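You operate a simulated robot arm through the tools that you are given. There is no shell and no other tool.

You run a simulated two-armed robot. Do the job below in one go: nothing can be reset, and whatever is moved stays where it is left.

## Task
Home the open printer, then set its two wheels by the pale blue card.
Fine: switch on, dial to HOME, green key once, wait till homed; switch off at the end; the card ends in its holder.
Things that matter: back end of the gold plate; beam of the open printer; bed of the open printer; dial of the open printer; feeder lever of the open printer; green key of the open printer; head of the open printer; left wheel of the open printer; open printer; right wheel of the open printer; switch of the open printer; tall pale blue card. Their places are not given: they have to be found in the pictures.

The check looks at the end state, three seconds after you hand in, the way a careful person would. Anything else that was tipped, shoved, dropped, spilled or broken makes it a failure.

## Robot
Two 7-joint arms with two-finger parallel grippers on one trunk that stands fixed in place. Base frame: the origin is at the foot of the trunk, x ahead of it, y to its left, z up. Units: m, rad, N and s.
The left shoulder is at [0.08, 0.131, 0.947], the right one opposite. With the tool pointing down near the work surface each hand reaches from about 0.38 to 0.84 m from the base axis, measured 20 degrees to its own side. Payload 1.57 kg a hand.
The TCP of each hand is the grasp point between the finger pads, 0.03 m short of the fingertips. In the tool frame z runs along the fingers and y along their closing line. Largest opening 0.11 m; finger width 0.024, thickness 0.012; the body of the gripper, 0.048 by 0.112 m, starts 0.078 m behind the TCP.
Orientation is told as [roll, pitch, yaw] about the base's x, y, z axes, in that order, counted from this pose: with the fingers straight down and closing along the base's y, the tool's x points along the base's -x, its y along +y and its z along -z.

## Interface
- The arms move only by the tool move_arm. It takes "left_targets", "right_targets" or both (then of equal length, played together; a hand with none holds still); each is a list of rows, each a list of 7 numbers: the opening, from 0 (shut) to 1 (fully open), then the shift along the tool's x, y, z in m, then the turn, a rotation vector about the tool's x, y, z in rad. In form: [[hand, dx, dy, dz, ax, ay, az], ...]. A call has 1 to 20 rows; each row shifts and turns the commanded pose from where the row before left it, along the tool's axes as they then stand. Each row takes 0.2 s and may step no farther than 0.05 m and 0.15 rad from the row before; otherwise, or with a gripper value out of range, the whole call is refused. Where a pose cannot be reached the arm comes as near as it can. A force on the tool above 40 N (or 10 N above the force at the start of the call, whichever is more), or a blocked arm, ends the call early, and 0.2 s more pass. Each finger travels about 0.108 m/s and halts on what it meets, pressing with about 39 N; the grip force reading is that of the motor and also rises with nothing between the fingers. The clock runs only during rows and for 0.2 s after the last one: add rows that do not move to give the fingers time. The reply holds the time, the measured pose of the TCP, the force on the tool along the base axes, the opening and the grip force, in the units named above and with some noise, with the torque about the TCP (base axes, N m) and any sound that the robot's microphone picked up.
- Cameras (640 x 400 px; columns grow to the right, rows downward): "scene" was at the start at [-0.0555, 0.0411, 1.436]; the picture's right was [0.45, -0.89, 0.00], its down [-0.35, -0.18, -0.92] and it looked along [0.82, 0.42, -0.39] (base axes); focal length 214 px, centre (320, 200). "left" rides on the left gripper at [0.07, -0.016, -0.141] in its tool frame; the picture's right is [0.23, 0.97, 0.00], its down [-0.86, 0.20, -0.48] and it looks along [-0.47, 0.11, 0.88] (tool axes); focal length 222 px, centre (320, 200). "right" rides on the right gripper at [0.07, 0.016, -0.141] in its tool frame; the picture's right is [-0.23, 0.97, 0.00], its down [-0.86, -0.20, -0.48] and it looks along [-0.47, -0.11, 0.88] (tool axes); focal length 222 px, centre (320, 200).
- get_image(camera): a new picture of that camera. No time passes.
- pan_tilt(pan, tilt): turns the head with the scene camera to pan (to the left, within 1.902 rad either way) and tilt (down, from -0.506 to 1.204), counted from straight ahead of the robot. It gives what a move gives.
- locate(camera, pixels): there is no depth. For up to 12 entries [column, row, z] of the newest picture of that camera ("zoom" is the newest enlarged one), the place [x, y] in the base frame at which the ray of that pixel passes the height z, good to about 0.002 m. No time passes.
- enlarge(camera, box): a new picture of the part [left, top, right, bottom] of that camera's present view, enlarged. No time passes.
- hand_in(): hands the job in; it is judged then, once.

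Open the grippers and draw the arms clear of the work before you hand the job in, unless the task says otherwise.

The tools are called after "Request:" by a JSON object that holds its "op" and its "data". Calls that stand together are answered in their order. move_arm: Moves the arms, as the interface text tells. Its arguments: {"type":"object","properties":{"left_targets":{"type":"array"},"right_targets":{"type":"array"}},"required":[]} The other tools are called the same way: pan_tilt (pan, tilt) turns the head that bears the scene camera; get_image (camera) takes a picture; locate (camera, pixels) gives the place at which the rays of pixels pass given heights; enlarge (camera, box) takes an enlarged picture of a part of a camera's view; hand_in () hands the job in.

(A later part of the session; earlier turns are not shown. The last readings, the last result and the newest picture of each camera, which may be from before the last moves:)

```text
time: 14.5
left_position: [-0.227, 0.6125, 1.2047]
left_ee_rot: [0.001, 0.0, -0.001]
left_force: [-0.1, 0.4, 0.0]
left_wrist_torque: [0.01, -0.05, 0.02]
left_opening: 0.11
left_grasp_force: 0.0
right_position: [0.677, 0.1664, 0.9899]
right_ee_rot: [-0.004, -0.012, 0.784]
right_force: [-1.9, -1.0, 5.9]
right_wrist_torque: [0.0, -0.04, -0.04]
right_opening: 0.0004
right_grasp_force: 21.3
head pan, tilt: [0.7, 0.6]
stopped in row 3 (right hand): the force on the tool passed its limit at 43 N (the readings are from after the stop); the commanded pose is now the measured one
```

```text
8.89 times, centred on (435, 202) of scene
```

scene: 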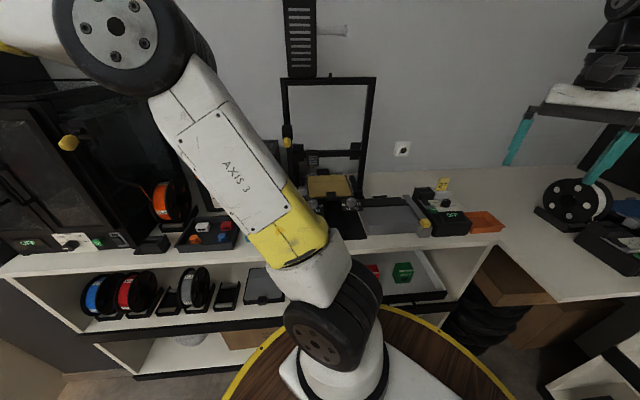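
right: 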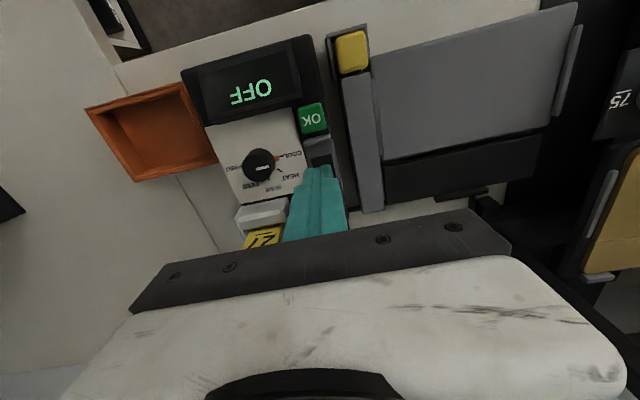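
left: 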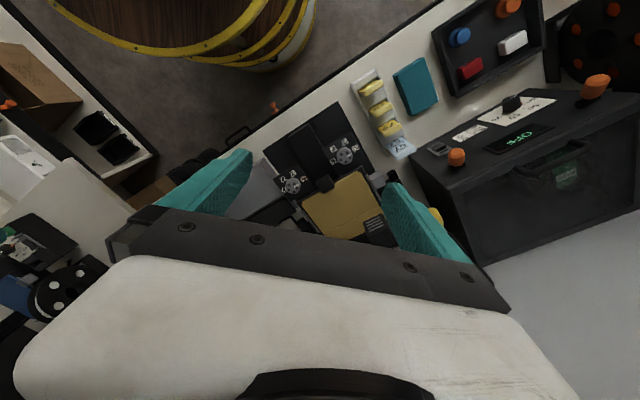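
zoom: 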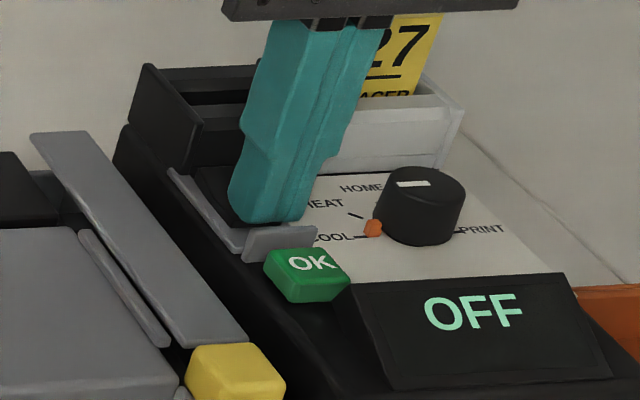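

At 43 N the front end does not yield, so it is the back end that must go down. I lift off and take a clear look at the paddle's tilt.

Request:
{"op": "move_arm", "data": {"right_targets": [[0, 0, 0, -0.02, 0, 0, 0], [0, 0, 0, -0.03, 0, 0, 0], [0, 0.04, -0.02, -0.03, 0, 0, 0], [0, 0.04, -0.02, -0.02, 0, 0, 0], [0, 0, 0, 0, 0, 0, 0]]}}

Request:
{"op": "get_image", "data": {"camera": "right"}}

Request:
{"op": "enlarge", "data": {"camera": "scene", "box": [414, 190, 440, 212]}}

```text
refused: row 3 steps farther than a row can; nothing moved
```

```text
taken
```

right: 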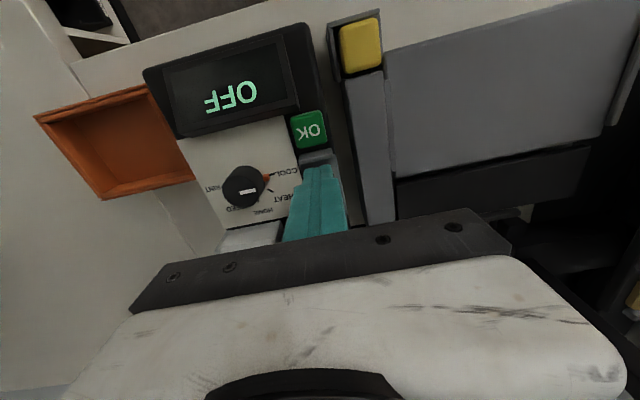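

```text
16.00 times, centred on (427, 201) of scene
```

zoom: 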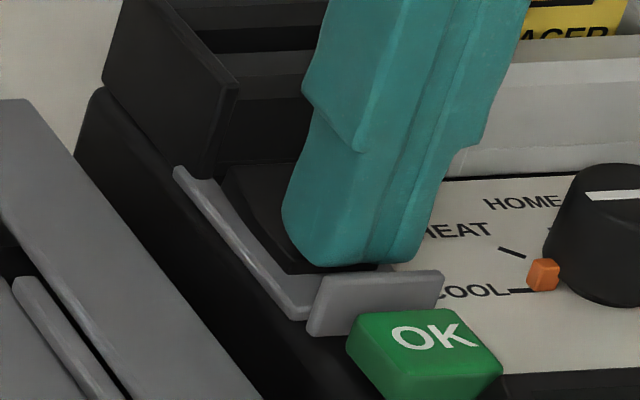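

The step was too long; I lift and withdraw in smaller steps to see the paddle.

Request:
{"op": "move_arm", "data": {"right_targets": [[0, 0, 0, -0.02, 0, 0, 0], [0, 0, 0, -0.03, 0, 0, 0], [0, 0.03, -0.02, -0.03, 0, 0, 0], [0, 0.03, -0.02, -0.02, 0, 0, 0], [0, 0, 0, 0, 0, 0, 0]]}}

Request:
{"op": "get_image", "data": {"camera": "right"}}

Request:
{"op": "enlarge", "data": {"camera": "scene", "box": [414, 190, 440, 212]}}

```text
time: 15.7
left_position: [-0.2257, 0.6121, 1.2047]
left_ee_rot: [0.0, -0.001, -0.001]
left_force: [0.2, 0.2, -0.8]
left_wrist_torque: [-0.03, 0.04, -0.02]
left_opening: 0.11
left_grasp_force: 0.0
right_position: [0.662, 0.0914, 1.0859]
right_ee_rot: [-0.003, -0.009, 0.784]
right_force: [0.6, -0.5, 0.2]
right_wrist_torque: [-0.05, 0.01, -0.02]
right_opening: 0.0002
right_grasp_force: 21.8
head pan, tilt: [0.7, 0.6]
```

```text
taken
```

right: 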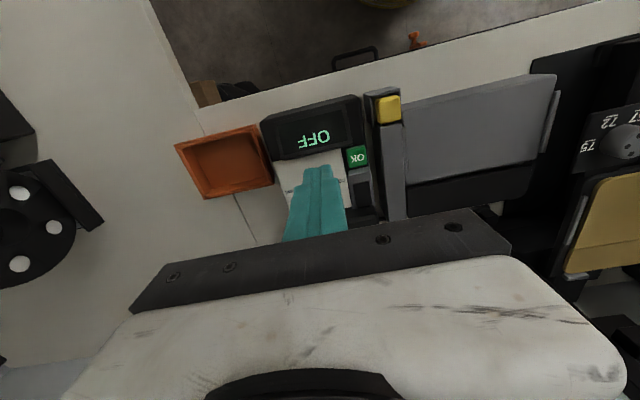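

```text
16.00 times, centred on (427, 201) of scene
```

zoom: 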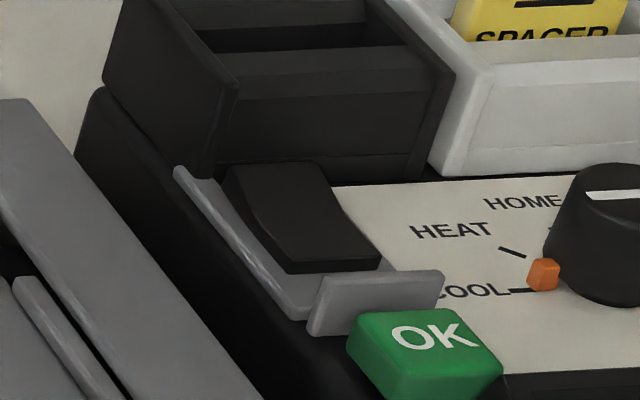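

I zoom the right camera onto the switch, now at (362,190), to see the paddle fully.

Request:
{"op": "enlarge", "data": {"camera": "right", "box": [340, 140, 400, 230]}}

Request:
{"op": "locate", "data": {"camera": "scene", "pixels": [[421.7, 198.8, 0.96], [421.7, 198.8, 0.97], [427.1, 198.7, 0.96], [427.1, 198.7, 0.97], [430.9, 204.4, 0.96], [425.3, 204.9, 0.96], [422, 198.7, 0.951], [434.2, 199.0, 0.951]]}}

```text
4.44 times, centred on (370, 185) of right
```

zoom: 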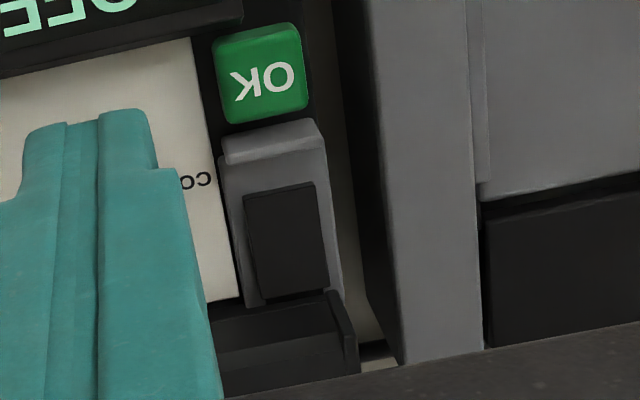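

```text
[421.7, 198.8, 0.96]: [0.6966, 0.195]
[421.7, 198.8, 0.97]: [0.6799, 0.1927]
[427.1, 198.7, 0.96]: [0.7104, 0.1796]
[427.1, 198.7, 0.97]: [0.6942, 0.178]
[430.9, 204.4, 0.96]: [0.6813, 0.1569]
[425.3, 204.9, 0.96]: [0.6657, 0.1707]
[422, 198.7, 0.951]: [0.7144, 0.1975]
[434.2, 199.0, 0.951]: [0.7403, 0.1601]
```

I take right-camera rays for the paddle's front and back edges to get their heights.

Request:
{"op": "locate", "data": {"camera": "zoom", "pixels": [[258, 303, 0.96], [258, 303, 0.97], [329, 290, 0.96], [329, 290, 0.97], [245, 196, 0.96], [245, 196, 0.97], [315, 184, 0.96], [315, 184, 0.97], [262, 78, 0.966], [215, 310, 0.951]]}}

```text
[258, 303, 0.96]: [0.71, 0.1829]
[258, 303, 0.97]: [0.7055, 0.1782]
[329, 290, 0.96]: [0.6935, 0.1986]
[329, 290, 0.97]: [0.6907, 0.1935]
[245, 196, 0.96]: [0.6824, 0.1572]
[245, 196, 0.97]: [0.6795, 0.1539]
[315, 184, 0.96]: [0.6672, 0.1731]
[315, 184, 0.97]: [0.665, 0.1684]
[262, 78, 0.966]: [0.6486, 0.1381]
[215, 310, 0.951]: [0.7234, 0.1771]
```

The back edge sits slightly higher (≈0.963) than the front (≈0.9595), wall of the dark holder at n≈0.637. I check the yellow "27" card's top height, since the gripper body will come near it.

Request:
{"op": "enlarge", "data": {"camera": "scene", "box": [410, 165, 460, 205]}}

Request:
{"op": "locate", "data": {"camera": "scene", "pixels": [[444.4, 178, 1.0], [444.4, 178, 1.02], [444.4, 178, 1.04], [444.4, 178, 1.06]]}}

```text
10.00 times, centred on (435, 185) of scene
```

zoom: 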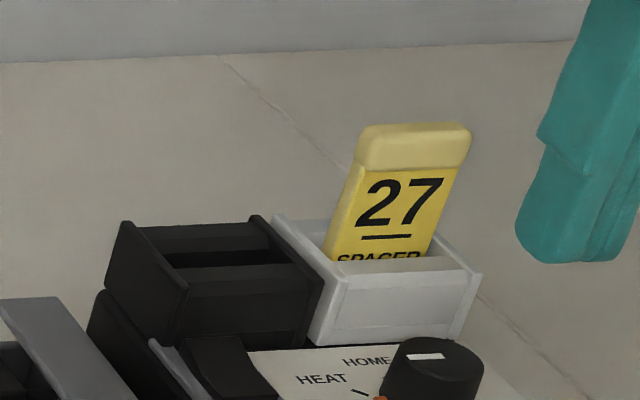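

```text
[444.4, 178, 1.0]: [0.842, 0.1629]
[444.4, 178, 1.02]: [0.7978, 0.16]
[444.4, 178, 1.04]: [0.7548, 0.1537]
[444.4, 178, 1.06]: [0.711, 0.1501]
```

The card's top is at about z 1.02 and further back, so no conflict. I move over the paddle's back end (0.695, 0.1835) and lower to just above it.

Request:
{"op": "move_arm", "data": {"right_targets": [[0, 0, 0.042, 0, 0, 0, 0], [0, -0.044, 0, 0, 0, 0, 0], [0, -0.044, 0, 0, 0, 0, 0], [0, 0, 0, 0.038, 0, 0, 0], [0, 0, 0, 0.03, 0, 0, 0], [0, 0, 0, 0, 0, 0, 0]]}}

Request:
{"op": "enlarge", "data": {"camera": "scene", "box": [410, 170, 460, 220]}}

Request:
{"op": "enlarge", "data": {"camera": "right", "box": [260, 100, 380, 220]}}

```text
time: 17.1
left_position: [-0.2256, 0.6118, 1.2062]
left_ee_rot: [0.001, 0.0, -0.001]
left_force: [0.3, -0.1, 0.6]
left_wrist_torque: [0.04, -0.02, 0.02]
left_opening: 0.11
left_grasp_force: 0.1
right_position: [0.6962, 0.1858, 1.0208]
right_ee_rot: [-0.002, -0.009, 0.783]
right_force: [-0.1, -0.6, -0.2]
right_wrist_torque: [-0.01, 0.01, -0.02]
right_opening: 0.0
right_grasp_force: 21.7
head pan, tilt: [0.7, 0.6]
```

```text
8.00 times, centred on (435, 195) of scene
```

zoom: 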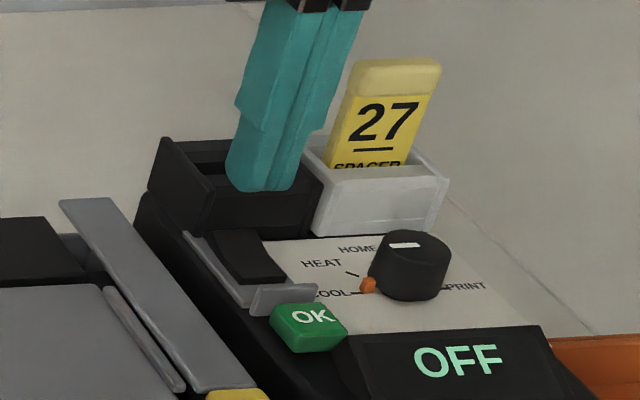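

```text
3.33 times, centred on (320, 160) of right
```

zoom: 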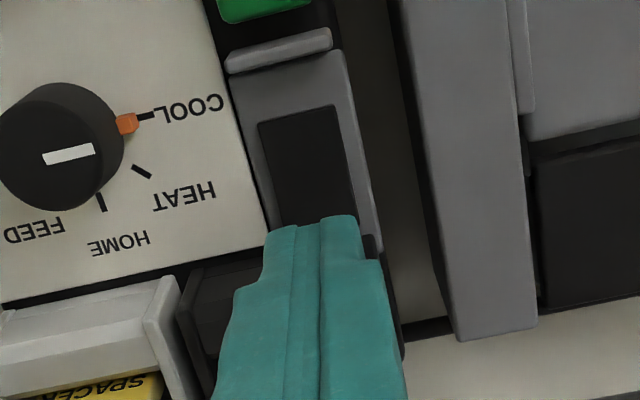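

TCP n≈0.6237, a bit close to the holder wall; I shift 3 mm to the front and lower carefully to just above the paddle.

Request:
{"op": "move_arm", "data": {"right_targets": [[0, 0.003, 0, 0, 0, 0, 0], [0, 0, 0, 0.01, 0, 0, 0], [0, 0, 0, 0.01, 0, 0, 0], [0, 0, 0, 0.004, 0, 0, 0], [0, 0, 0, 0, 0, 0, 0]]}}

Request:
{"op": "enlarge", "data": {"camera": "scene", "box": [410, 180, 450, 220]}}

Request:
{"op": "enlarge", "data": {"camera": "right", "box": [260, 100, 380, 220]}}

```text
time: 18.3
left_position: [-0.2262, 0.6124, 1.2052]
left_ee_rot: [0.0, 0.0, 0.0]
left_force: [0.0, 1.1, 0.1]
left_wrist_torque: [-0.01, 0.0, 0.03]
left_opening: 0.1101
left_grasp_force: 0.1
right_position: [0.6942, 0.1837, 0.9965]
right_ee_rot: [-0.002, -0.007, 0.784]
right_force: [-0.8, -0.5, 0.4]
right_wrist_torque: [-0.01, -0.03, -0.01]
right_opening: 0.0003
right_grasp_force: 21.3
head pan, tilt: [0.7, 0.6]
```

```text
10.00 times, centred on (430, 200) of scene
```

zoom: 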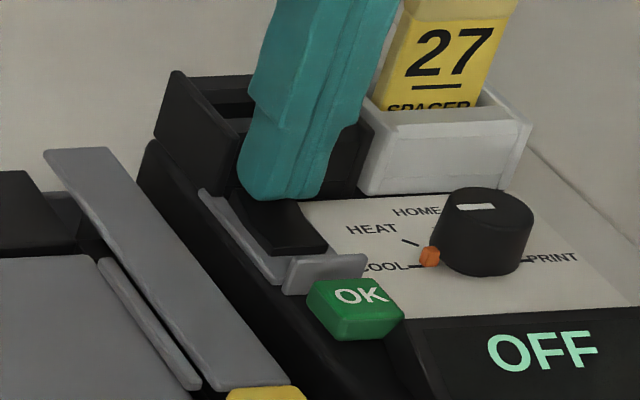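

```text
3.33 times, centred on (320, 160) of right
```

zoom: 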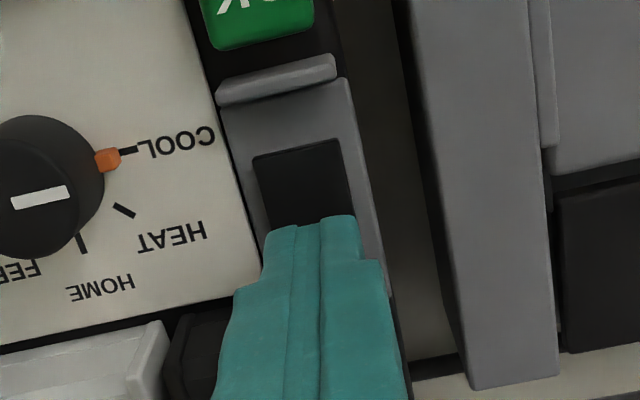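

The fingertips (z≈0.9665) sit over the back half of the paddle with no contact on the holder. I press down in 2 mm steps.

Request:
{"op": "move_arm", "data": {"right_targets": [[0, 0, 0, 0.003, 0, 0, 0], [0, 0, 0, 0.002, 0, 0, 0], [0, 0, 0, 0.002, 0, 0, 0], [0, 0, 0, 0.002, 0, 0, 0], [0, 0, 0, 0.002, 0, 0, 0]]}}

Request:
{"op": "enlarge", "data": {"camera": "scene", "box": [410, 180, 460, 225]}}

```text
time: 19.5
left_position: [-0.2266, 0.6123, 1.2054]
left_ee_rot: [0.0, 0.0, -0.001]
left_force: [0.3, -0.7, -0.6]
left_wrist_torque: [0.0, 0.03, -0.02]
left_opening: 0.1099
left_grasp_force: 0.0
right_position: [0.6929, 0.1843, 0.991]
right_ee_rot: [-0.006, -0.015, 0.783]
right_force: [0.9, -3.9, 37.6]
right_wrist_torque: [-0.31, 0.27, 0.39]
right_opening: 0.0
right_grasp_force: 21.6
head pan, tilt: [0.7, 0.6]
```

```text
8.89 times, centred on (435, 202) of scene
```

zoom: 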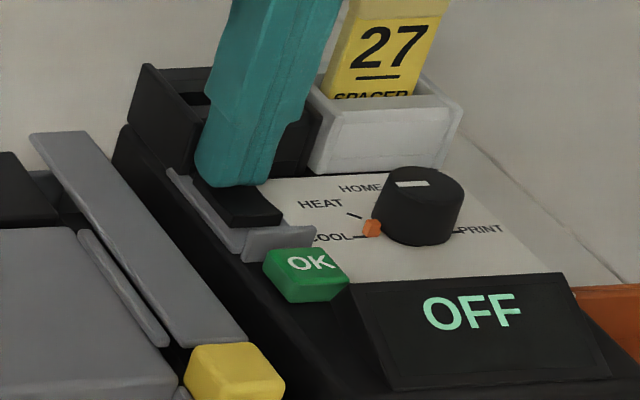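

37.6 N without a change on the display. I lift off and look whether the paddle's tilt changed.

Request:
{"op": "move_arm", "data": {"right_targets": [[0, 0, 0, -0.02, 0, 0, 0], [0, 0, 0, -0.04, 0, 0, 0], [0, 0, -0.04, -0.02, 0, 0, 0], [0, 0, 0, 0, 0, 0, 0]]}}

Request:
{"op": "enlarge", "data": {"camera": "scene", "box": [414, 190, 440, 212]}}

Request:
{"op": "enlarge", "data": {"camera": "scene", "box": [410, 180, 470, 235]}}

Request:
{"op": "get_image", "data": {"camera": "right"}}

```text
time: 20.5
left_position: [-0.226, 0.6139, 1.2063]
left_ee_rot: [0.0, 0.0, 0.001]
left_force: [0.6, 0.6, 0.4]
left_wrist_torque: [-0.01, -0.01, -0.02]
left_opening: 0.1099
left_grasp_force: 0.0
right_position: [0.7214, 0.1559, 1.066]
right_ee_rot: [-0.002, -0.006, 0.784]
right_force: [-1.1, 0.0, 0.4]
right_wrist_torque: [-0.03, 0.02, -0.02]
right_opening: 0.0002
right_grasp_force: 21.2
head pan, tilt: [0.7, 0.6]
heard: click
```

```text
16.00 times, centred on (427, 201) of scene
```

zoom: 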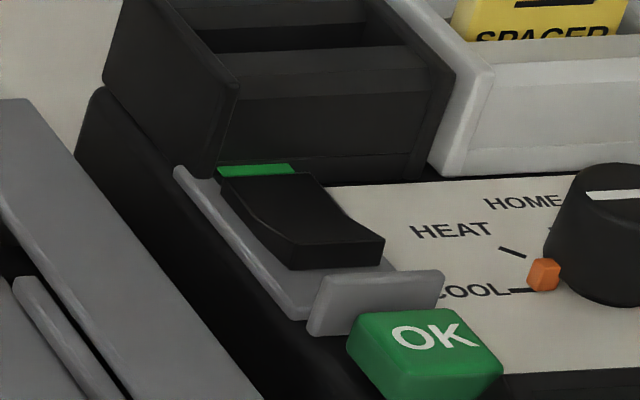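

```text
7.27 times, centred on (440, 208) of scene
```

zoom: 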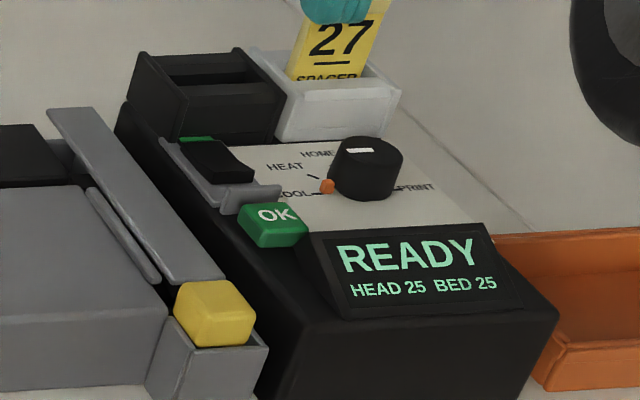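

```text
taken
```

right: 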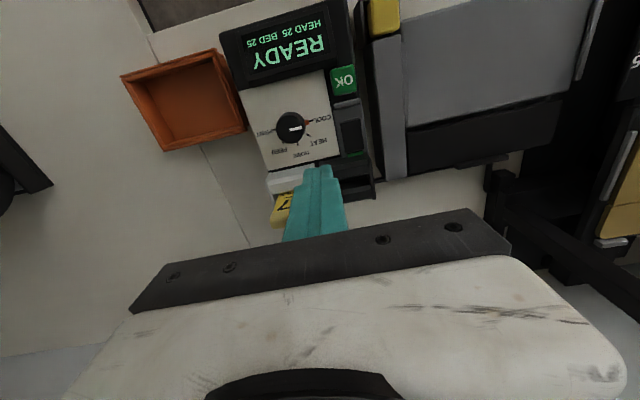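

The click came and the display shows READY: the switch is on. Next the dial; I check the display's back edge and dial position in this view.

Request:
{"op": "enlarge", "data": {"camera": "right", "box": [220, 40, 380, 170]}}

Request:
{"op": "locate", "data": {"camera": "right", "pixels": [[245, 88, 0.951], [335, 66, 0.951], [300, 75, 0.96], [288, 130, 0.976], [288, 130, 0.972], [300, 127, 0.976]]}}

```text
3.08 times, centred on (300, 105) of right
```

zoom: 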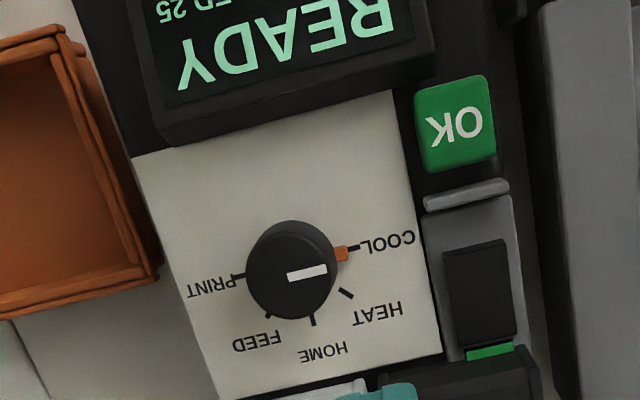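

```text
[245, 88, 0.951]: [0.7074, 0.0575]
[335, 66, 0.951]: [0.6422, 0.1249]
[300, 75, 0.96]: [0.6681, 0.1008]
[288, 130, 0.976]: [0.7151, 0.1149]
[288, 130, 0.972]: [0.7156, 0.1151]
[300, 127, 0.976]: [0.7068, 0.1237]
```

All five ticks are visible now around the dial at zoom (290,268). I locate ticks and the pointer.

Request:
{"op": "locate", "data": {"camera": "zoom", "pixels": [[352, 247, 0.951], [345, 293, 0.951], [313, 320, 0.951], [268, 313, 0.951], [238, 277, 0.951], [290, 278, 0.976], [326, 269, 0.976], [291, 273, 0.976], [341, 253, 0.956], [346, 250, 0.951], [291, 222, 0.96]]}}

```text
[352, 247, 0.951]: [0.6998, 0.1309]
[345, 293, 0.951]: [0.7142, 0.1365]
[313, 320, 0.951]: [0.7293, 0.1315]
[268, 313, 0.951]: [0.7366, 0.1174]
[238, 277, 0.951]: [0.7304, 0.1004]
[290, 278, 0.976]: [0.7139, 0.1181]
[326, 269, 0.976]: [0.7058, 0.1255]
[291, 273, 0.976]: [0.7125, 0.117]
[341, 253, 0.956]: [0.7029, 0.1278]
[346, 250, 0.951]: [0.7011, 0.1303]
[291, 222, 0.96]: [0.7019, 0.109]
```

Dial centre ≈ (0.715,0.1165), pointer at 135° (COOL), HOME tick at about 47°. I move above the dial and turn the right hand to yaw ≈1.57 with the gripper open 0.05 m so the fingers avoid the orange tip.

Request:
{"op": "move_arm", "data": {"right_targets": [[0, 0.032, -0.0234, 0, 0, 0, 0], [0.45, 0, 0, 0, 0, 0, -0.131], [0.45, 0, 0, 0, 0, 0, -0.131], [0.45, 0, 0, 0, 0, 0, -0.131], [0.45, 0, 0, 0, 0, 0, -0.131], [0.45, 0, 0, 0, 0, 0, -0.131], [0.45, 0, 0, 0, 0, 0, -0.131], [0.45, 0, 0, 0, 0, 0, 0]]}}

Request:
{"op": "get_image", "data": {"camera": "right"}}

Request:
{"op": "enlarge", "data": {"camera": "scene", "box": [400, 140, 480, 230]}}

```text
time: 22.3
left_position: [-0.2249, 0.6127, 1.2053]
left_ee_rot: [0.0, 0.0, 0.0]
left_force: [0.5, 0.8, -0.7]
left_wrist_torque: [-0.02, 0.0, 0.01]
left_opening: 0.1098
left_grasp_force: 0.0
right_position: [0.7148, 0.1176, 1.0657]
right_ee_rot: [-0.007, -0.003, 1.572]
right_force: [-0.5, 0.4, 0.3]
right_wrist_torque: [0.0, -0.01, 0.01]
right_opening: 0.0493
right_grasp_force: 0.1
head pan, tilt: [0.7, 0.6]
```

```text
taken
```

right: 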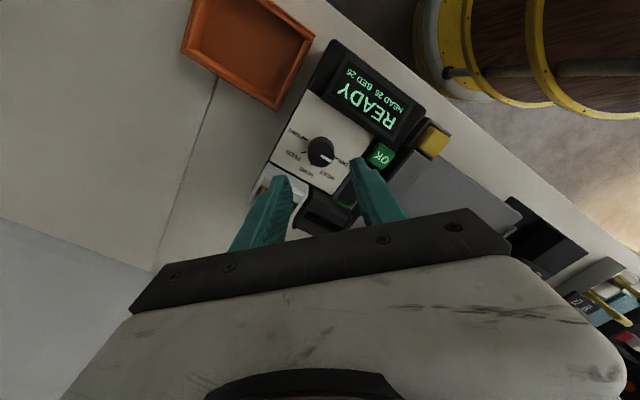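

```text
4.44 times, centred on (440, 185) of scene
```

zoom: 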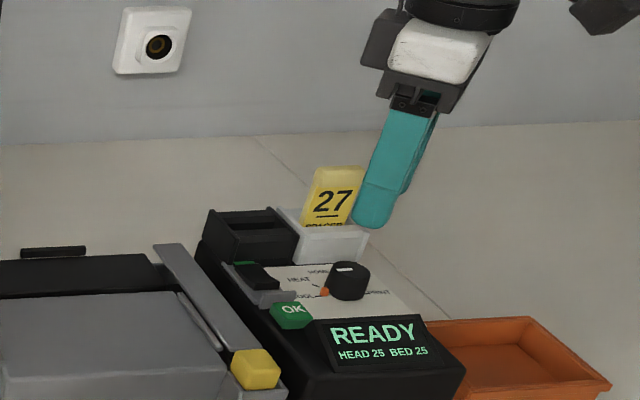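

Yaw 1.57 is reached with the TCP over the dial. I lower to z≈0.994 with the fingers straddling the dial.

Request:
{"op": "move_arm", "data": {"right_targets": [[0.45, 0.001, 0, 0.03, 0, 0, 0], [0.45, 0, 0, 0.025, 0, 0, 0], [0.45, 0, 0, 0.01, 0, 0, 0], [0.45, 0, 0, 0.006, 0, 0, 0], [0.45, 0, 0, 0, 0, 0, 0]]}}

Request:
{"op": "enlarge", "data": {"camera": "scene", "box": [415, 180, 475, 225]}}

Request:
{"op": "enlarge", "data": {"camera": "right", "box": [230, 60, 430, 240]}}

```text
time: 23.5
left_position: [-0.2258, 0.6118, 1.2055]
left_ee_rot: [0.0, 0.0, -0.001]
left_force: [0.0, -0.2, 0.1]
left_wrist_torque: [0.0, 0.0, 0.01]
left_opening: 0.1099
left_grasp_force: 0.1
right_position: [0.7192, 0.1193, 0.9932]
right_ee_rot: [-0.007, -0.003, 1.571]
right_force: [0.5, -0.1, 0.1]
right_wrist_torque: [0.0, 0.01, 0.01]
right_opening: 0.0495
right_grasp_force: 0.1
head pan, tilt: [0.7, 0.6]
```

```text
8.89 times, centred on (445, 202) of scene
```

zoom: 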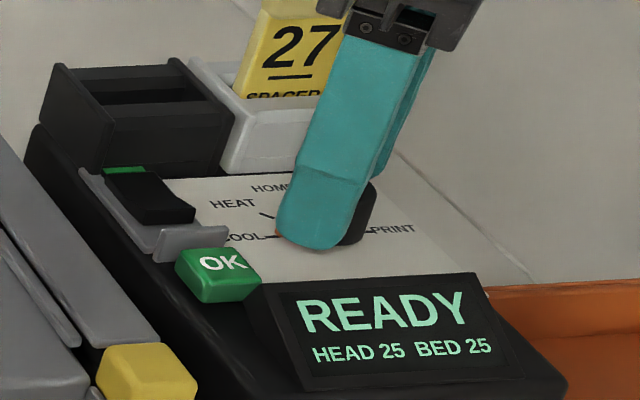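

```text
2.22 times, centred on (330, 150) of right
```

zoom: 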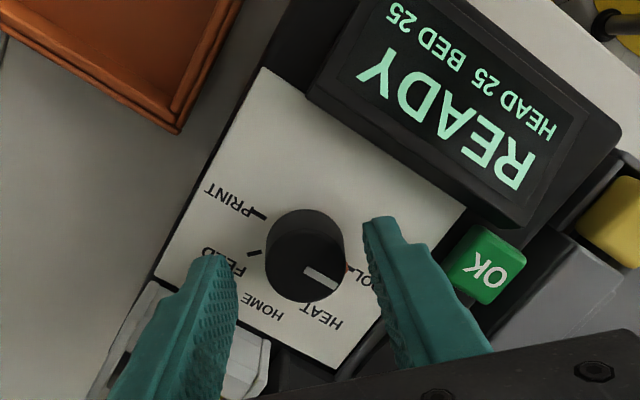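

The dial sits slightly toward the -x finger; the TCP reads (0.719,0.119), so I shift it to (0.715,0.1165) and then close on the dial.

Request:
{"op": "move_arm", "data": {"right_targets": [[0.45, 0.0028, 0.004, 0, 0, 0, 0], [0.45, 0, 0, 0, 0, 0, 0], [0.1, 0, 0, 0, 0, 0, 0], [0.1, 0, 0, 0, 0, 0, 0], [0.1, 0, 0, 0, 0, 0, 0]]}}

Request:
{"op": "enlarge", "data": {"camera": "right", "box": [230, 60, 430, 240]}}

```text
time: 24.7
left_position: [-0.2255, 0.6131, 1.2059]
left_ee_rot: [0.0, 0.0, 0.0]
left_force: [0.1, 0.4, -0.1]
left_wrist_torque: [0.02, -0.01, -0.03]
left_opening: 0.1101
left_grasp_force: 0.1
right_position: [0.7147, 0.1155, 0.9932]
right_ee_rot: [-0.007, -0.006, 1.567]
right_force: [7.9, 1.6, 1.4]
right_wrist_torque: [0.2, 0.29, -0.04]
right_opening: 0.0289
right_grasp_force: 38.7
head pan, tilt: [0.7, 0.6]
```

```text
2.22 times, centred on (330, 150) of right
```

zoom: 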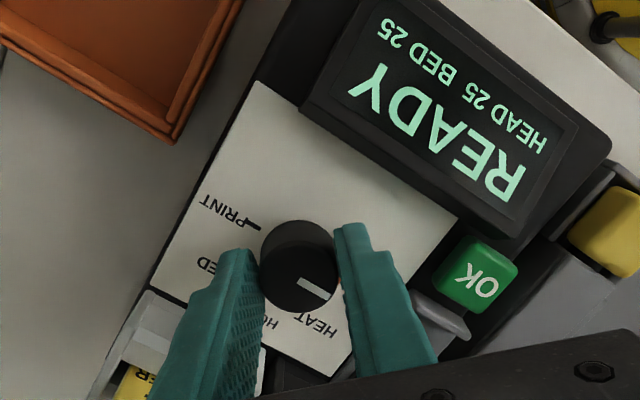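

The gripper holds the dial (opening 0.029). I turn it clockwise seen from above by 1.5 rad toward HOME.

Request:
{"op": "move_arm", "data": {"right_targets": [[0.1, 0, -0.001, 0, 0, 0, 0.1], [0.1, 0, 0, 0, 0, 0, 0.15], [0.1, 0, 0, 0, 0, 0, 0.15], [0.1, 0, 0, 0, 0, 0, 0.15], [0.1, 0, 0, 0, 0, 0, 0.15], [0.1, 0, 0, 0, 0, 0, 0.15], [0.1, 0, 0, 0, 0, 0, 0.15], [0.1, 0, 0, 0, 0, 0, 0.15], [0.1, 0, 0, 0, 0, 0, 0.15], [0.1, 0, 0, 0, 0, 0, 0.15], [0.1, 0, 0, 0, 0, 0, 0.07], [0.1, 0, 0, 0, 0, 0, 0]]}}

Request:
{"op": "enlarge", "data": {"camera": "right", "box": [230, 60, 430, 240]}}

Request:
{"op": "enlarge", "data": {"camera": "scene", "box": [415, 180, 475, 225]}}

```text
time: 27.3
left_position: [-0.2239, 0.6128, 1.2048]
left_ee_rot: [-0.001, 0.001, 0.0]
left_force: [0.4, -0.2, -0.8]
left_wrist_torque: [0.0, -0.03, 0.01]
left_opening: 0.1098
left_grasp_force: 0.0
right_position: [0.713, 0.1164, 0.9942]
right_ee_rot: [0.004, -0.009, 0.051]
right_force: [21.0, 24.8, -14.1]
right_wrist_torque: [0.15, -0.01, 0.0]
right_opening: 0.0289
right_grasp_force: 38.2
head pan, tilt: [0.7, 0.6]
```

```text
2.22 times, centred on (330, 150) of right
```

zoom: 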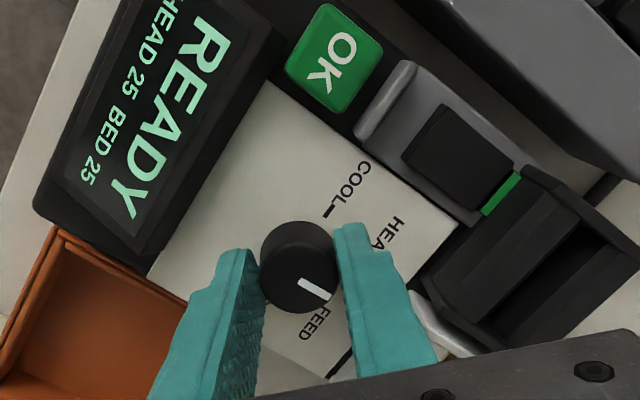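

```text
8.89 times, centred on (445, 202) of scene
```

zoom: 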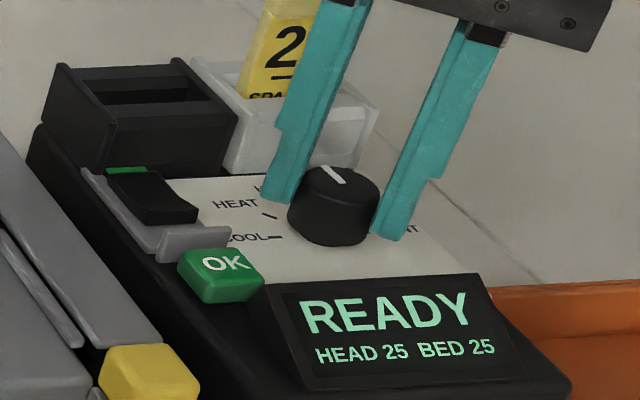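

The dial followed the hand by ~87°. I relieve the side force, open the gripper, and lift to inspect the pointer.

Request:
{"op": "move_arm", "data": {"right_targets": [[0.1, -0.001, 0.001, 0, 0, 0, 0.03], [0.45, 0, 0, 0, 0, 0, 0], [0.45, 0, 0, 0, 0, 0, 0], [0.45, 0, 0, -0.03, 0, 0, 0], [0.45, 0, 0, -0.03, 0, 0, 0], [0.45, 0, 0, 0, 0, 0, 0]]}}

Request:
{"op": "get_image", "data": {"camera": "right"}}

Request:
{"op": "enlarge", "data": {"camera": "scene", "box": [415, 180, 475, 225]}}

```text
time: 28.7
left_position: [-0.2264, 0.6127, 1.2048]
left_ee_rot: [0.0, -0.001, 0.001]
left_force: [0.9, 0.6, 0.7]
left_wrist_torque: [-0.02, 0.01, 0.0]
left_opening: 0.1098
left_grasp_force: 0.1
right_position: [0.7128, 0.1154, 1.0561]
right_ee_rot: [0.004, -0.006, 0.022]
right_force: [0.4, 0.5, -0.3]
right_wrist_torque: [0.02, -0.02, -0.02]
right_opening: 0.0494
right_grasp_force: 0.1
head pan, tilt: [0.7, 0.6]
```

```text
taken
```

right: 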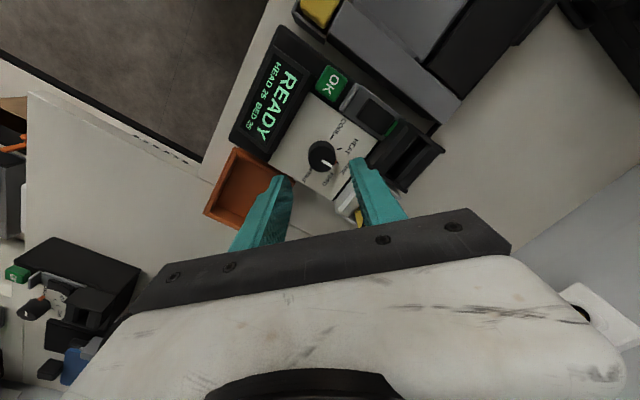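

```text
8.89 times, centred on (445, 202) of scene
```

zoom: 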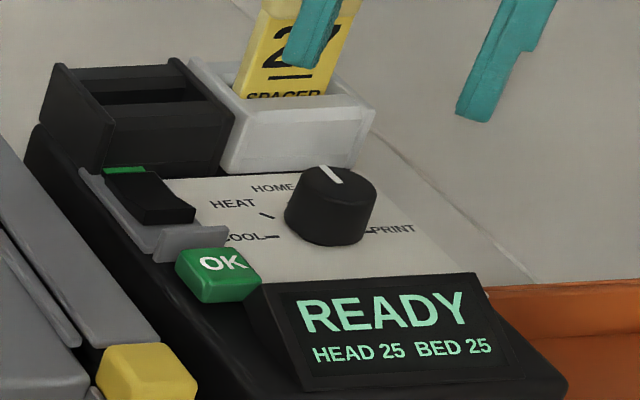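

I zoom on the dial from above to compare the white line with the HOME tick.

Request:
{"op": "enlarge", "data": {"camera": "right", "box": [270, 95, 370, 215]}}

```text
3.33 times, centred on (320, 155) of right
```

zoom: 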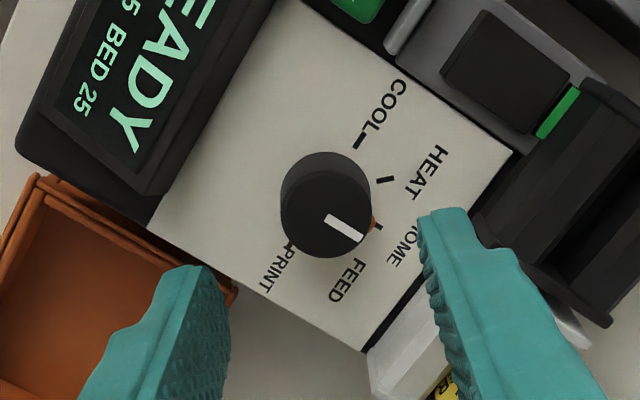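

The orange tip now sits at the HOME tick (375,226). I verify the pointer angle numerically.

Request:
{"op": "locate", "data": {"camera": "zoom", "pixels": [[328, 219, 0.976], [361, 239, 0.976], [387, 180, 0.951], [379, 228, 0.951], [358, 142, 0.951], [373, 222, 0.956], [325, 212, 0.976]]}}

```text
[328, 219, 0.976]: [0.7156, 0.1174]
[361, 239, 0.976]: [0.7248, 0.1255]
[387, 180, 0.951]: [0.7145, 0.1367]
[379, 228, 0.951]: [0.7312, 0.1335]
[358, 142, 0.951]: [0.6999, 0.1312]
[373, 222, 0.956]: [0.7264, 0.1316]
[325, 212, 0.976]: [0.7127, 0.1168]
```

Pointer direction is ≈41–50°, matching the HOME tick at ≈46°. Now I back the right hand off to the front, turn it to yaw −0.785 and open it, to press the key with the back finger only.

Request:
{"op": "move_arm", "data": {"right_targets": [[0.45, 0.0365, -0.0059, -0.015, 0, 0, 0], [0.45, 0.0365, -0.0059, -0.015, 0, 0, 0], [0.45, 0.0365, -0.0059, 0, 0, 0, 0], [1, 0, 0, 0, 0, 0, 0.1345], [1, 0, 0, 0, 0, 0, 0.1345], [1, 0, 0, 0, 0, 0, 0.1345], [1, 0, 0, 0, 0, 0, 0.1345], [1, 0, 0, 0, 0, 0, 0.1345], [1, 0, 0, 0, 0, 0, 0.1345], [1, 0, 0, 0, 0, 0, 0]]}}

Request:
{"op": "get_image", "data": {"camera": "right"}}

Request:
{"op": "enlarge", "data": {"camera": "scene", "box": [390, 140, 490, 240]}}

```text
time: 30.9
left_position: [-0.2258, 0.6121, 1.2049]
left_ee_rot: [0.001, 0.001, -0.001]
left_force: [0.4, 0.2, -0.7]
left_wrist_torque: [-0.03, 0.0, -0.02]
left_opening: 0.1102
left_grasp_force: 0.1
right_position: [0.6038, 0.0934, 1.0829]
right_ee_rot: [0.007, -0.002, -0.788]
right_force: [-0.3, -0.1, -0.1]
right_wrist_torque: [0.01, -0.03, -0.04]
right_opening: 0.1103
right_grasp_force: 0.1
head pan, tilt: [0.7, 0.6]
```

```text
taken
```

right: 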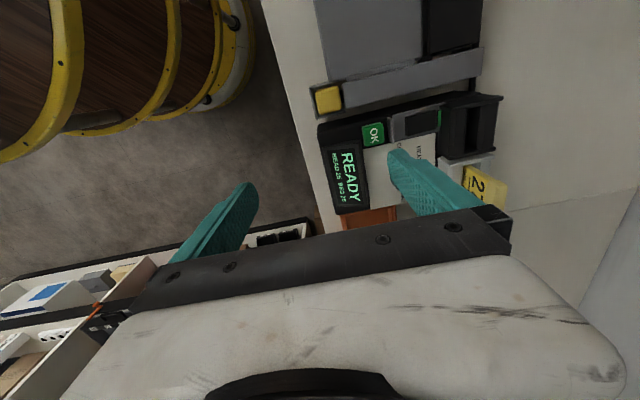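

```text
4.00 times, centred on (440, 190) of scene
```

zoom: 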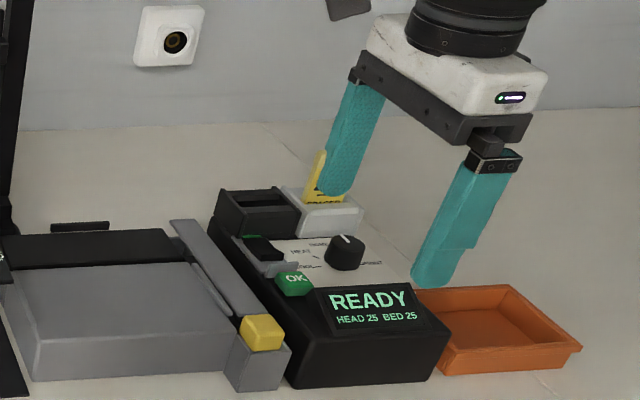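

TCP is at n≈0.493, e≈0.361, so the back finger is over the key. I lower to about 1 cm above the key and check.

Request:
{"op": "move_arm", "data": {"right_targets": [[1, 0, 0, 0.03, 0, 0, 0], [1, 0, 0, 0.03, 0, 0, 0], [1, 0, 0, 0.015, 0, 0, 0], [1, 0, 0, 0, 0, 0, 0]]}}

Request:
{"op": "get_image", "data": {"camera": "right"}}

Request:
{"op": "enlarge", "data": {"camera": "scene", "box": [410, 180, 460, 230]}}

```text
time: 31.9
left_position: [-0.2268, 0.6111, 1.2052]
left_ee_rot: [0.0, 0.0, 0.001]
left_force: [0.8, -0.4, 0.8]
left_wrist_torque: [0.0, -0.03, -0.02]
left_opening: 0.1098
left_grasp_force: 0.1
right_position: [0.6061, 0.0937, 1.0069]
right_ee_rot: [0.008, -0.002, -0.787]
right_force: [0.5, 0.0, 0.4]
right_wrist_torque: [0.02, -0.01, -0.01]
right_opening: 0.11
right_grasp_force: 0.1
head pan, tilt: [0.7, 0.6]
```

```text
taken
```

right: 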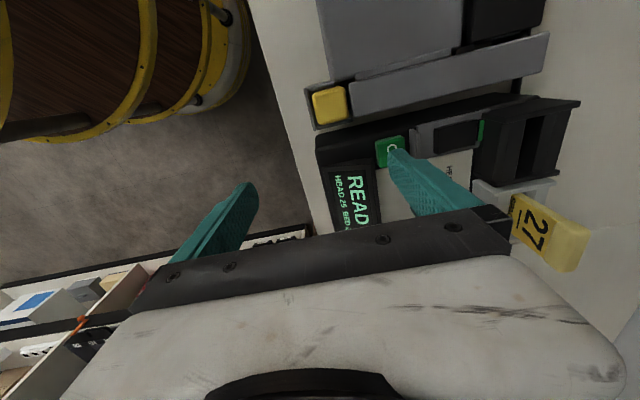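

```text
8.00 times, centred on (435, 205) of scene
```

zoom: 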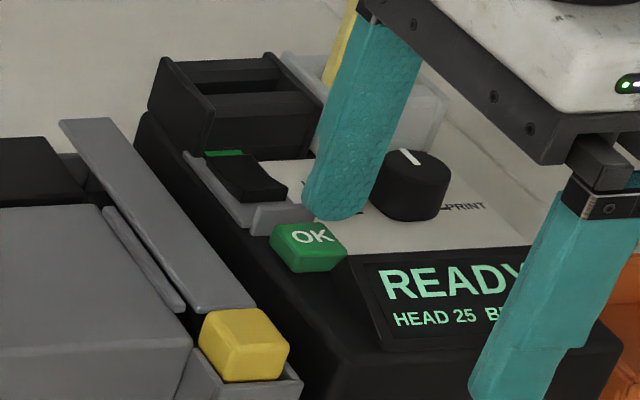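

The back finger is over the key with a slight right offset; I shift 3 mm left and press down slowly.

Request:
{"op": "move_arm", "data": {"right_targets": [[1, 0.003, -0.0005, 0.005, 0, 0, 0], [1, 0, 0, 0.004, 0, 0, 0], [1, 0, 0, 0.002, 0, 0, 0], [1, 0, 0, 0.002, 0, 0, 0]]}}

Request:
{"op": "enlarge", "data": {"camera": "scene", "box": [410, 180, 460, 230]}}

```text
time: 32.9
left_position: [-0.2262, 0.6133, 1.2051]
left_ee_rot: [0.0, 0.0, 0.002]
left_force: [0.1, 0.8, -0.3]
left_wrist_torque: [0.0, -0.02, -0.02]
left_opening: 0.1098
left_grasp_force: 0.0
right_position: [0.6026, 0.0964, 0.9957]
right_ee_rot: [0.007, -0.003, -0.788]
right_force: [0.3, -0.1, 0.3]
right_wrist_torque: [-0.01, 0.01, -0.01]
right_opening: 0.11
right_grasp_force: 0.1
head pan, tilt: [0.7, 0.6]
```

```text
8.00 times, centred on (435, 205) of scene
```

zoom: 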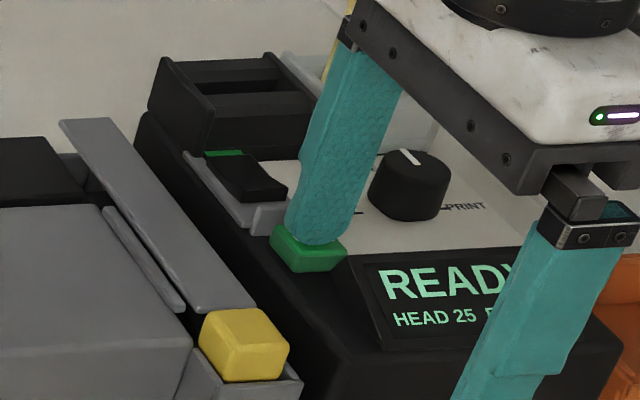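

No contact force yet at tip z≈0.966. I continue in 2 mm steps.

Request:
{"op": "move_arm", "data": {"right_targets": [[1, 0, 0, 0.002, 0, 0, 0], [1, 0, 0, 0.002, 0, 0, 0]]}}

Request:
{"op": "enlarge", "data": {"camera": "scene", "box": [410, 180, 460, 230]}}

```text
time: 33.5
left_position: [-0.2251, 0.6125, 1.2053]
left_ee_rot: [0.001, 0.0, 0.0]
left_force: [-0.2, -0.3, 0.4]
left_wrist_torque: [0.0, 0.02, 0.01]
left_opening: 0.1098
left_grasp_force: 0.1
right_position: [0.6001, 0.0955, 0.9933]
right_ee_rot: [0.008, 0.0, -0.788]
right_force: [0.2, 0.3, 0.7]
right_wrist_torque: [0.05, -0.07, -0.02]
right_opening: 0.1105
right_grasp_force: 0.0
head pan, tilt: [0.7, 0.6]
```

```text
8.00 times, centred on (435, 205) of scene
```

zoom: 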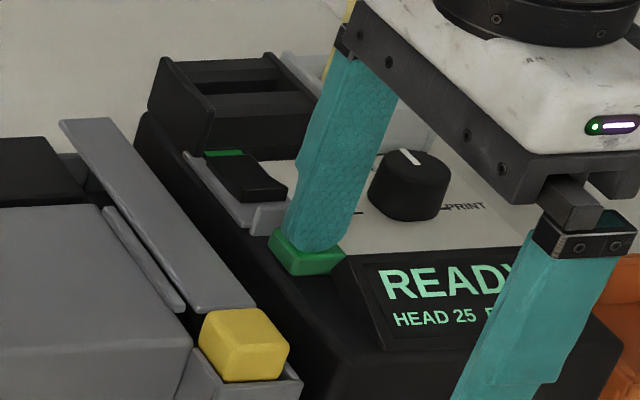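

Contact is just starting (torque 0.05–0.07 N m). I press on by 2 mm steps.

Request:
{"op": "move_arm", "data": {"right_targets": [[1, 0, 0, 0.002, 0, 0, 0], [1, 0, 0, 0.002, 0, 0, 0]]}}

Request:
{"op": "enlarge", "data": {"camera": "scene", "box": [410, 180, 460, 230]}}

```text
time: 34.1
left_position: [-0.2253, 0.6116, 1.2053]
left_ee_rot: [0.0, 0.002, -0.001]
left_force: [-0.2, 0.0, 0.3]
left_wrist_torque: [0.0, 0.02, -0.02]
left_opening: 0.11
left_grasp_force: 0.0
right_position: [0.601, 0.0968, 0.9867]
right_ee_rot: [0.007, -0.002, -0.788]
right_force: [1.1, -2.4, 2.4]
right_wrist_torque: [0.03, -0.15, -0.06]
right_opening: 0.1095
right_grasp_force: 0.1
head pan, tilt: [0.7, 0.6]
heard: click
```

```text
8.00 times, centred on (435, 205) of scene
```

zoom: 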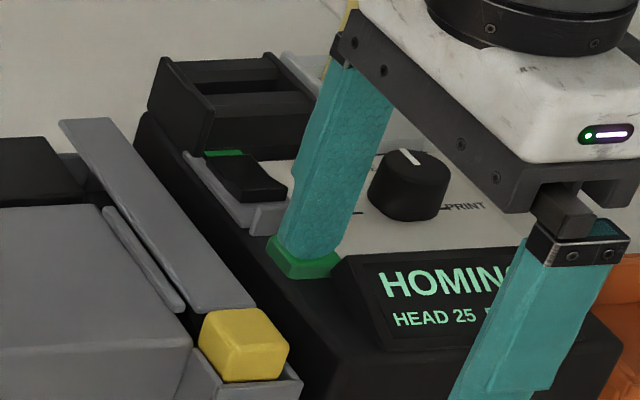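

HOMING has started after the click. I lift the finger off straight up and draw the right hand back out of the way.

Request:
{"op": "move_arm", "data": {"right_targets": [[1, 0, 0, -0.03, 0, 0, 0], [1, 0, 0, -0.04, 0, 0, 0], [1, 0, 0, -0.04, 0, 0, 0], [1, 0, -0.04, 0, 0, 0, 0], [1, 0, -0.03, 0, 0, 0, 0], [1, 0, 0, 0, 0, 0, 0]]}}

Request:
{"op": "get_image", "data": {"camera": "scene"}}

Request:
{"op": "enlarge", "data": {"camera": "scene", "box": [270, 70, 470, 250]}}

```text
time: 35.5
left_position: [-0.2252, 0.6113, 1.206]
left_ee_rot: [-0.001, 0.0, 0.0]
left_force: [-1.0, -0.6, -0.3]
left_wrist_torque: [0.03, -0.01, -0.02]
left_opening: 0.1098
left_grasp_force: 0.2
right_position: [0.5513, 0.047, 1.0977]
right_ee_rot: [0.005, -0.001, -0.787]
right_force: [0.4, 0.1, 0.5]
right_wrist_torque: [0.0, 0.02, -0.02]
right_opening: 0.1101
right_grasp_force: 0.1
head pan, tilt: [0.7, 0.6]
```

```text
taken
```

scene: 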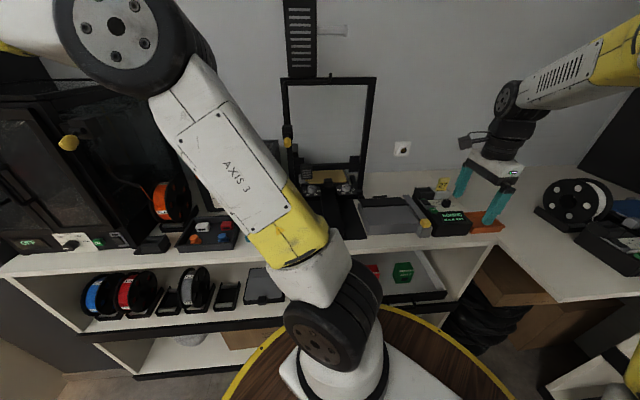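

```text
2.22 times, centred on (370, 160) of scene
```

zoom: 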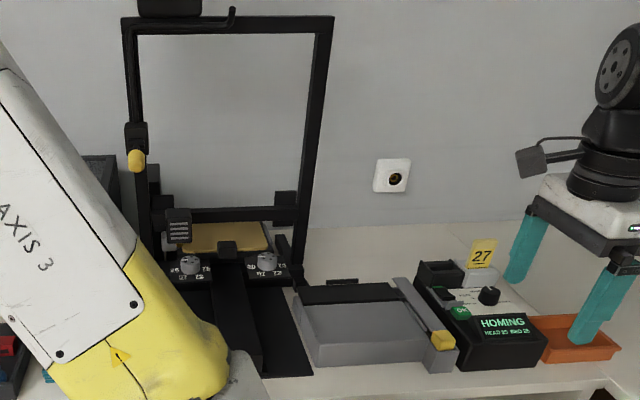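

Homing is moving the bed back, the beam down and the head left. I wait with idle rows.

Request:
{"op": "move_arm", "data": {"right_targets": [[1, 0, 0, 0, 0, 0, 0], [1, 0, 0, 0, 0, 0, 0], [1, 0, 0, 0, 0, 0, 0], [1, 0, 0, 0, 0, 0, 0], [1, 0, 0, 0, 0, 0, 0], [1, 0, 0, 0, 0, 0, 0], [1, 0, 0, 0, 0, 0, 0], [1, 0, 0, 0, 0, 0, 0], [1, 0, 0, 0, 0, 0, 0], [1, 0, 0, 0, 0, 0, 0], [1, 0, 0, 0, 0, 0, 0], [1, 0, 0, 0, 0, 0, 0], [1, 0, 0, 0, 0, 0, 0], [1, 0, 0, 0, 0, 0, 0], [1, 0, 0, 0, 0, 0, 0]]}}

Request:
{"op": "enlarge", "data": {"camera": "scene", "box": [270, 70, 470, 250]}}

```text
time: 38.7
left_position: [-0.2258, 0.6124, 1.2058]
left_ee_rot: [0.0, 0.001, 0.0]
left_force: [-0.6, 0.2, 0.0]
left_wrist_torque: [0.0, -0.04, 0.03]
left_opening: 0.1103
left_grasp_force: 0.1
right_position: [0.5511, 0.0464, 1.0966]
right_ee_rot: [0.008, -0.004, -0.787]
right_force: [-0.7, 0.8, 0.3]
right_wrist_torque: [0.0, 0.01, 0.04]
right_opening: 0.1097
right_grasp_force: 0.1
head pan, tilt: [0.7, 0.6]
```

```text
2.22 times, centred on (370, 160) of scene
```

zoom: 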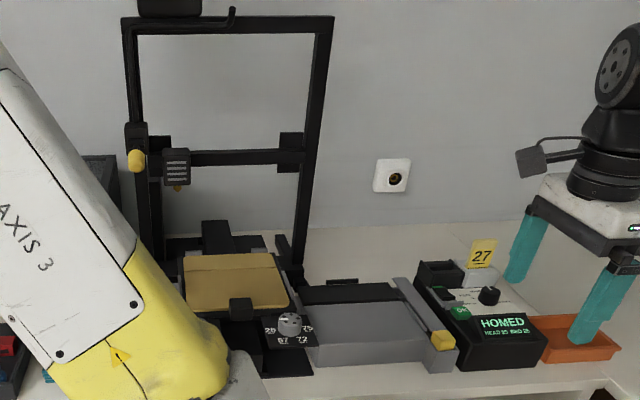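

The display says HOMED; the bed came forward and the right wheel is now near scene (356,215). I bring the left hand back over toward the printer, along the way it came.

Request:
{"op": "move_arm", "data": {"left_targets": [[1, -0.04, 0, -0.02, 0, 0, 0], [1, -0.04, 0, -0.02, 0, 0, 0], [1, -0.04, 0, -0.02, 0, 0, 0], [1, -0.04, 0, -0.02, 0, 0, 0], [1, -0.04, 0, -0.02, 0, 0, 0], [1, -0.045, 0, 0, 0, 0, 0], [1, -0.045, 0, 0, 0, 0, 0], [1, -0.045, 0, 0, 0, 0, 0], [1, -0.045, 0, 0, 0, 0, 0], [1, -0.045, 0, 0, 0, 0, 0], [1, -0.012, -0.045, 0, 0, 0, 0], [1, -0.012, -0.045, 0, 0, 0, 0], [1, -0.012, -0.045, 0, 0, 0, 0], [1, -0.012, -0.045, 0, 0, 0, 0]]}}

Request:
{"op": "get_image", "data": {"camera": "left"}}

```text
time: 41.7
left_position: [0.2498, 0.4326, 1.3058]
left_ee_rot: [0.0, 0.001, -0.001]
left_force: [-0.2, 0.8, -0.2]
left_wrist_torque: [-0.05, 0.03, -0.02]
left_opening: 0.1099
left_grasp_force: 0.1
right_position: [0.551, 0.047, 1.0974]
right_ee_rot: [0.007, -0.001, -0.788]
right_force: [-0.4, 1.1, 0.1]
right_wrist_torque: [-0.03, 0.0, -0.01]
right_opening: 0.1101
right_grasp_force: 0.1
head pan, tilt: [0.7, 0.6]
```

```text
taken
```

left: 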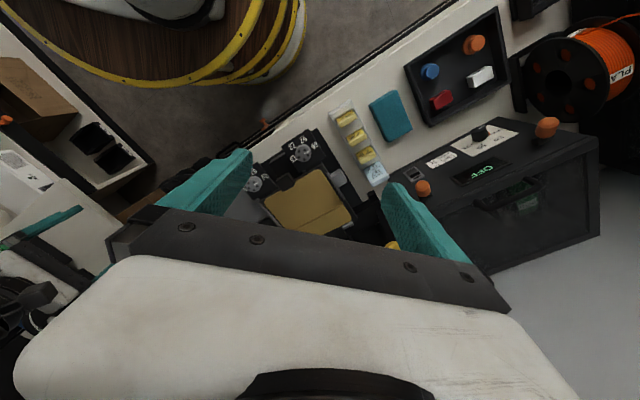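

The left camera sees the bed with both wheels at (253,184) and (303,152). I turn the left hand to yaw 0.785 and move it closer in front of the bed.

Request:
{"op": "move_arm", "data": {"left_targets": [[1, -0.0175, -0.0375, 0.01, 0, 0, 0], [1, -0.0175, -0.0375, 0.01, 0, 0, 0], [1, -0.0175, -0.0375, 0.01, 0, 0, 0], [1, -0.0175, -0.0375, 0.01, 0, 0, 0], [1, 0, 0, 0, 0, 0, -0.131], [1, 0, 0, 0, 0, 0, -0.131], [1, 0, 0, 0, 0, 0, -0.131], [1, 0, 0, 0, 0, 0, -0.131], [1, 0, 0, 0, 0, 0, -0.131], [1, 0, 0, 0, 0, 0, -0.131], [1, 0, 0, 0, 0, 0, 0]]}}

Request:
{"op": "get_image", "data": {"camera": "left"}}

Request:
{"op": "get_image", "data": {"camera": "scene"}}

```text
time: 44.1
left_position: [0.317, 0.2824, 1.266]
left_ee_rot: [0.0, 0.001, 0.789]
left_force: [0.7, -0.1, 0.8]
left_wrist_torque: [0.01, -0.02, -0.03]
left_opening: 0.1101
left_grasp_force: 0.1
right_position: [0.551, 0.0462, 1.0977]
right_ee_rot: [0.006, 0.0, -0.787]
right_force: [0.0, -0.1, 0.5]
right_wrist_torque: [0.01, 0.02, 0.01]
right_opening: 0.1096
right_grasp_force: 0.0
head pan, tilt: [0.7, 0.6]
```

```text
taken
```

left: 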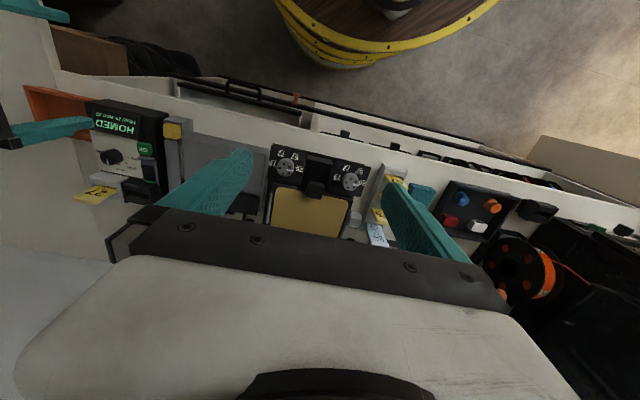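

```text
taken
```

scene: 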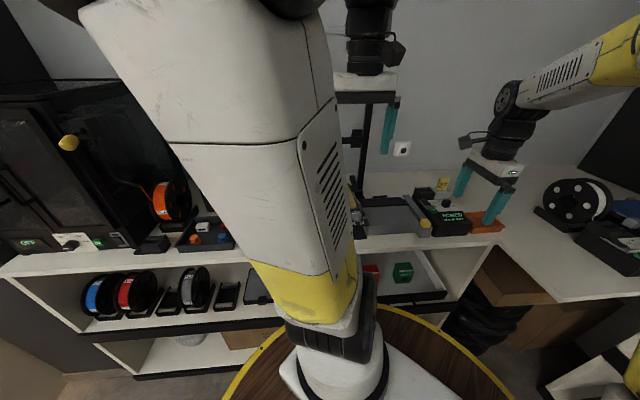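

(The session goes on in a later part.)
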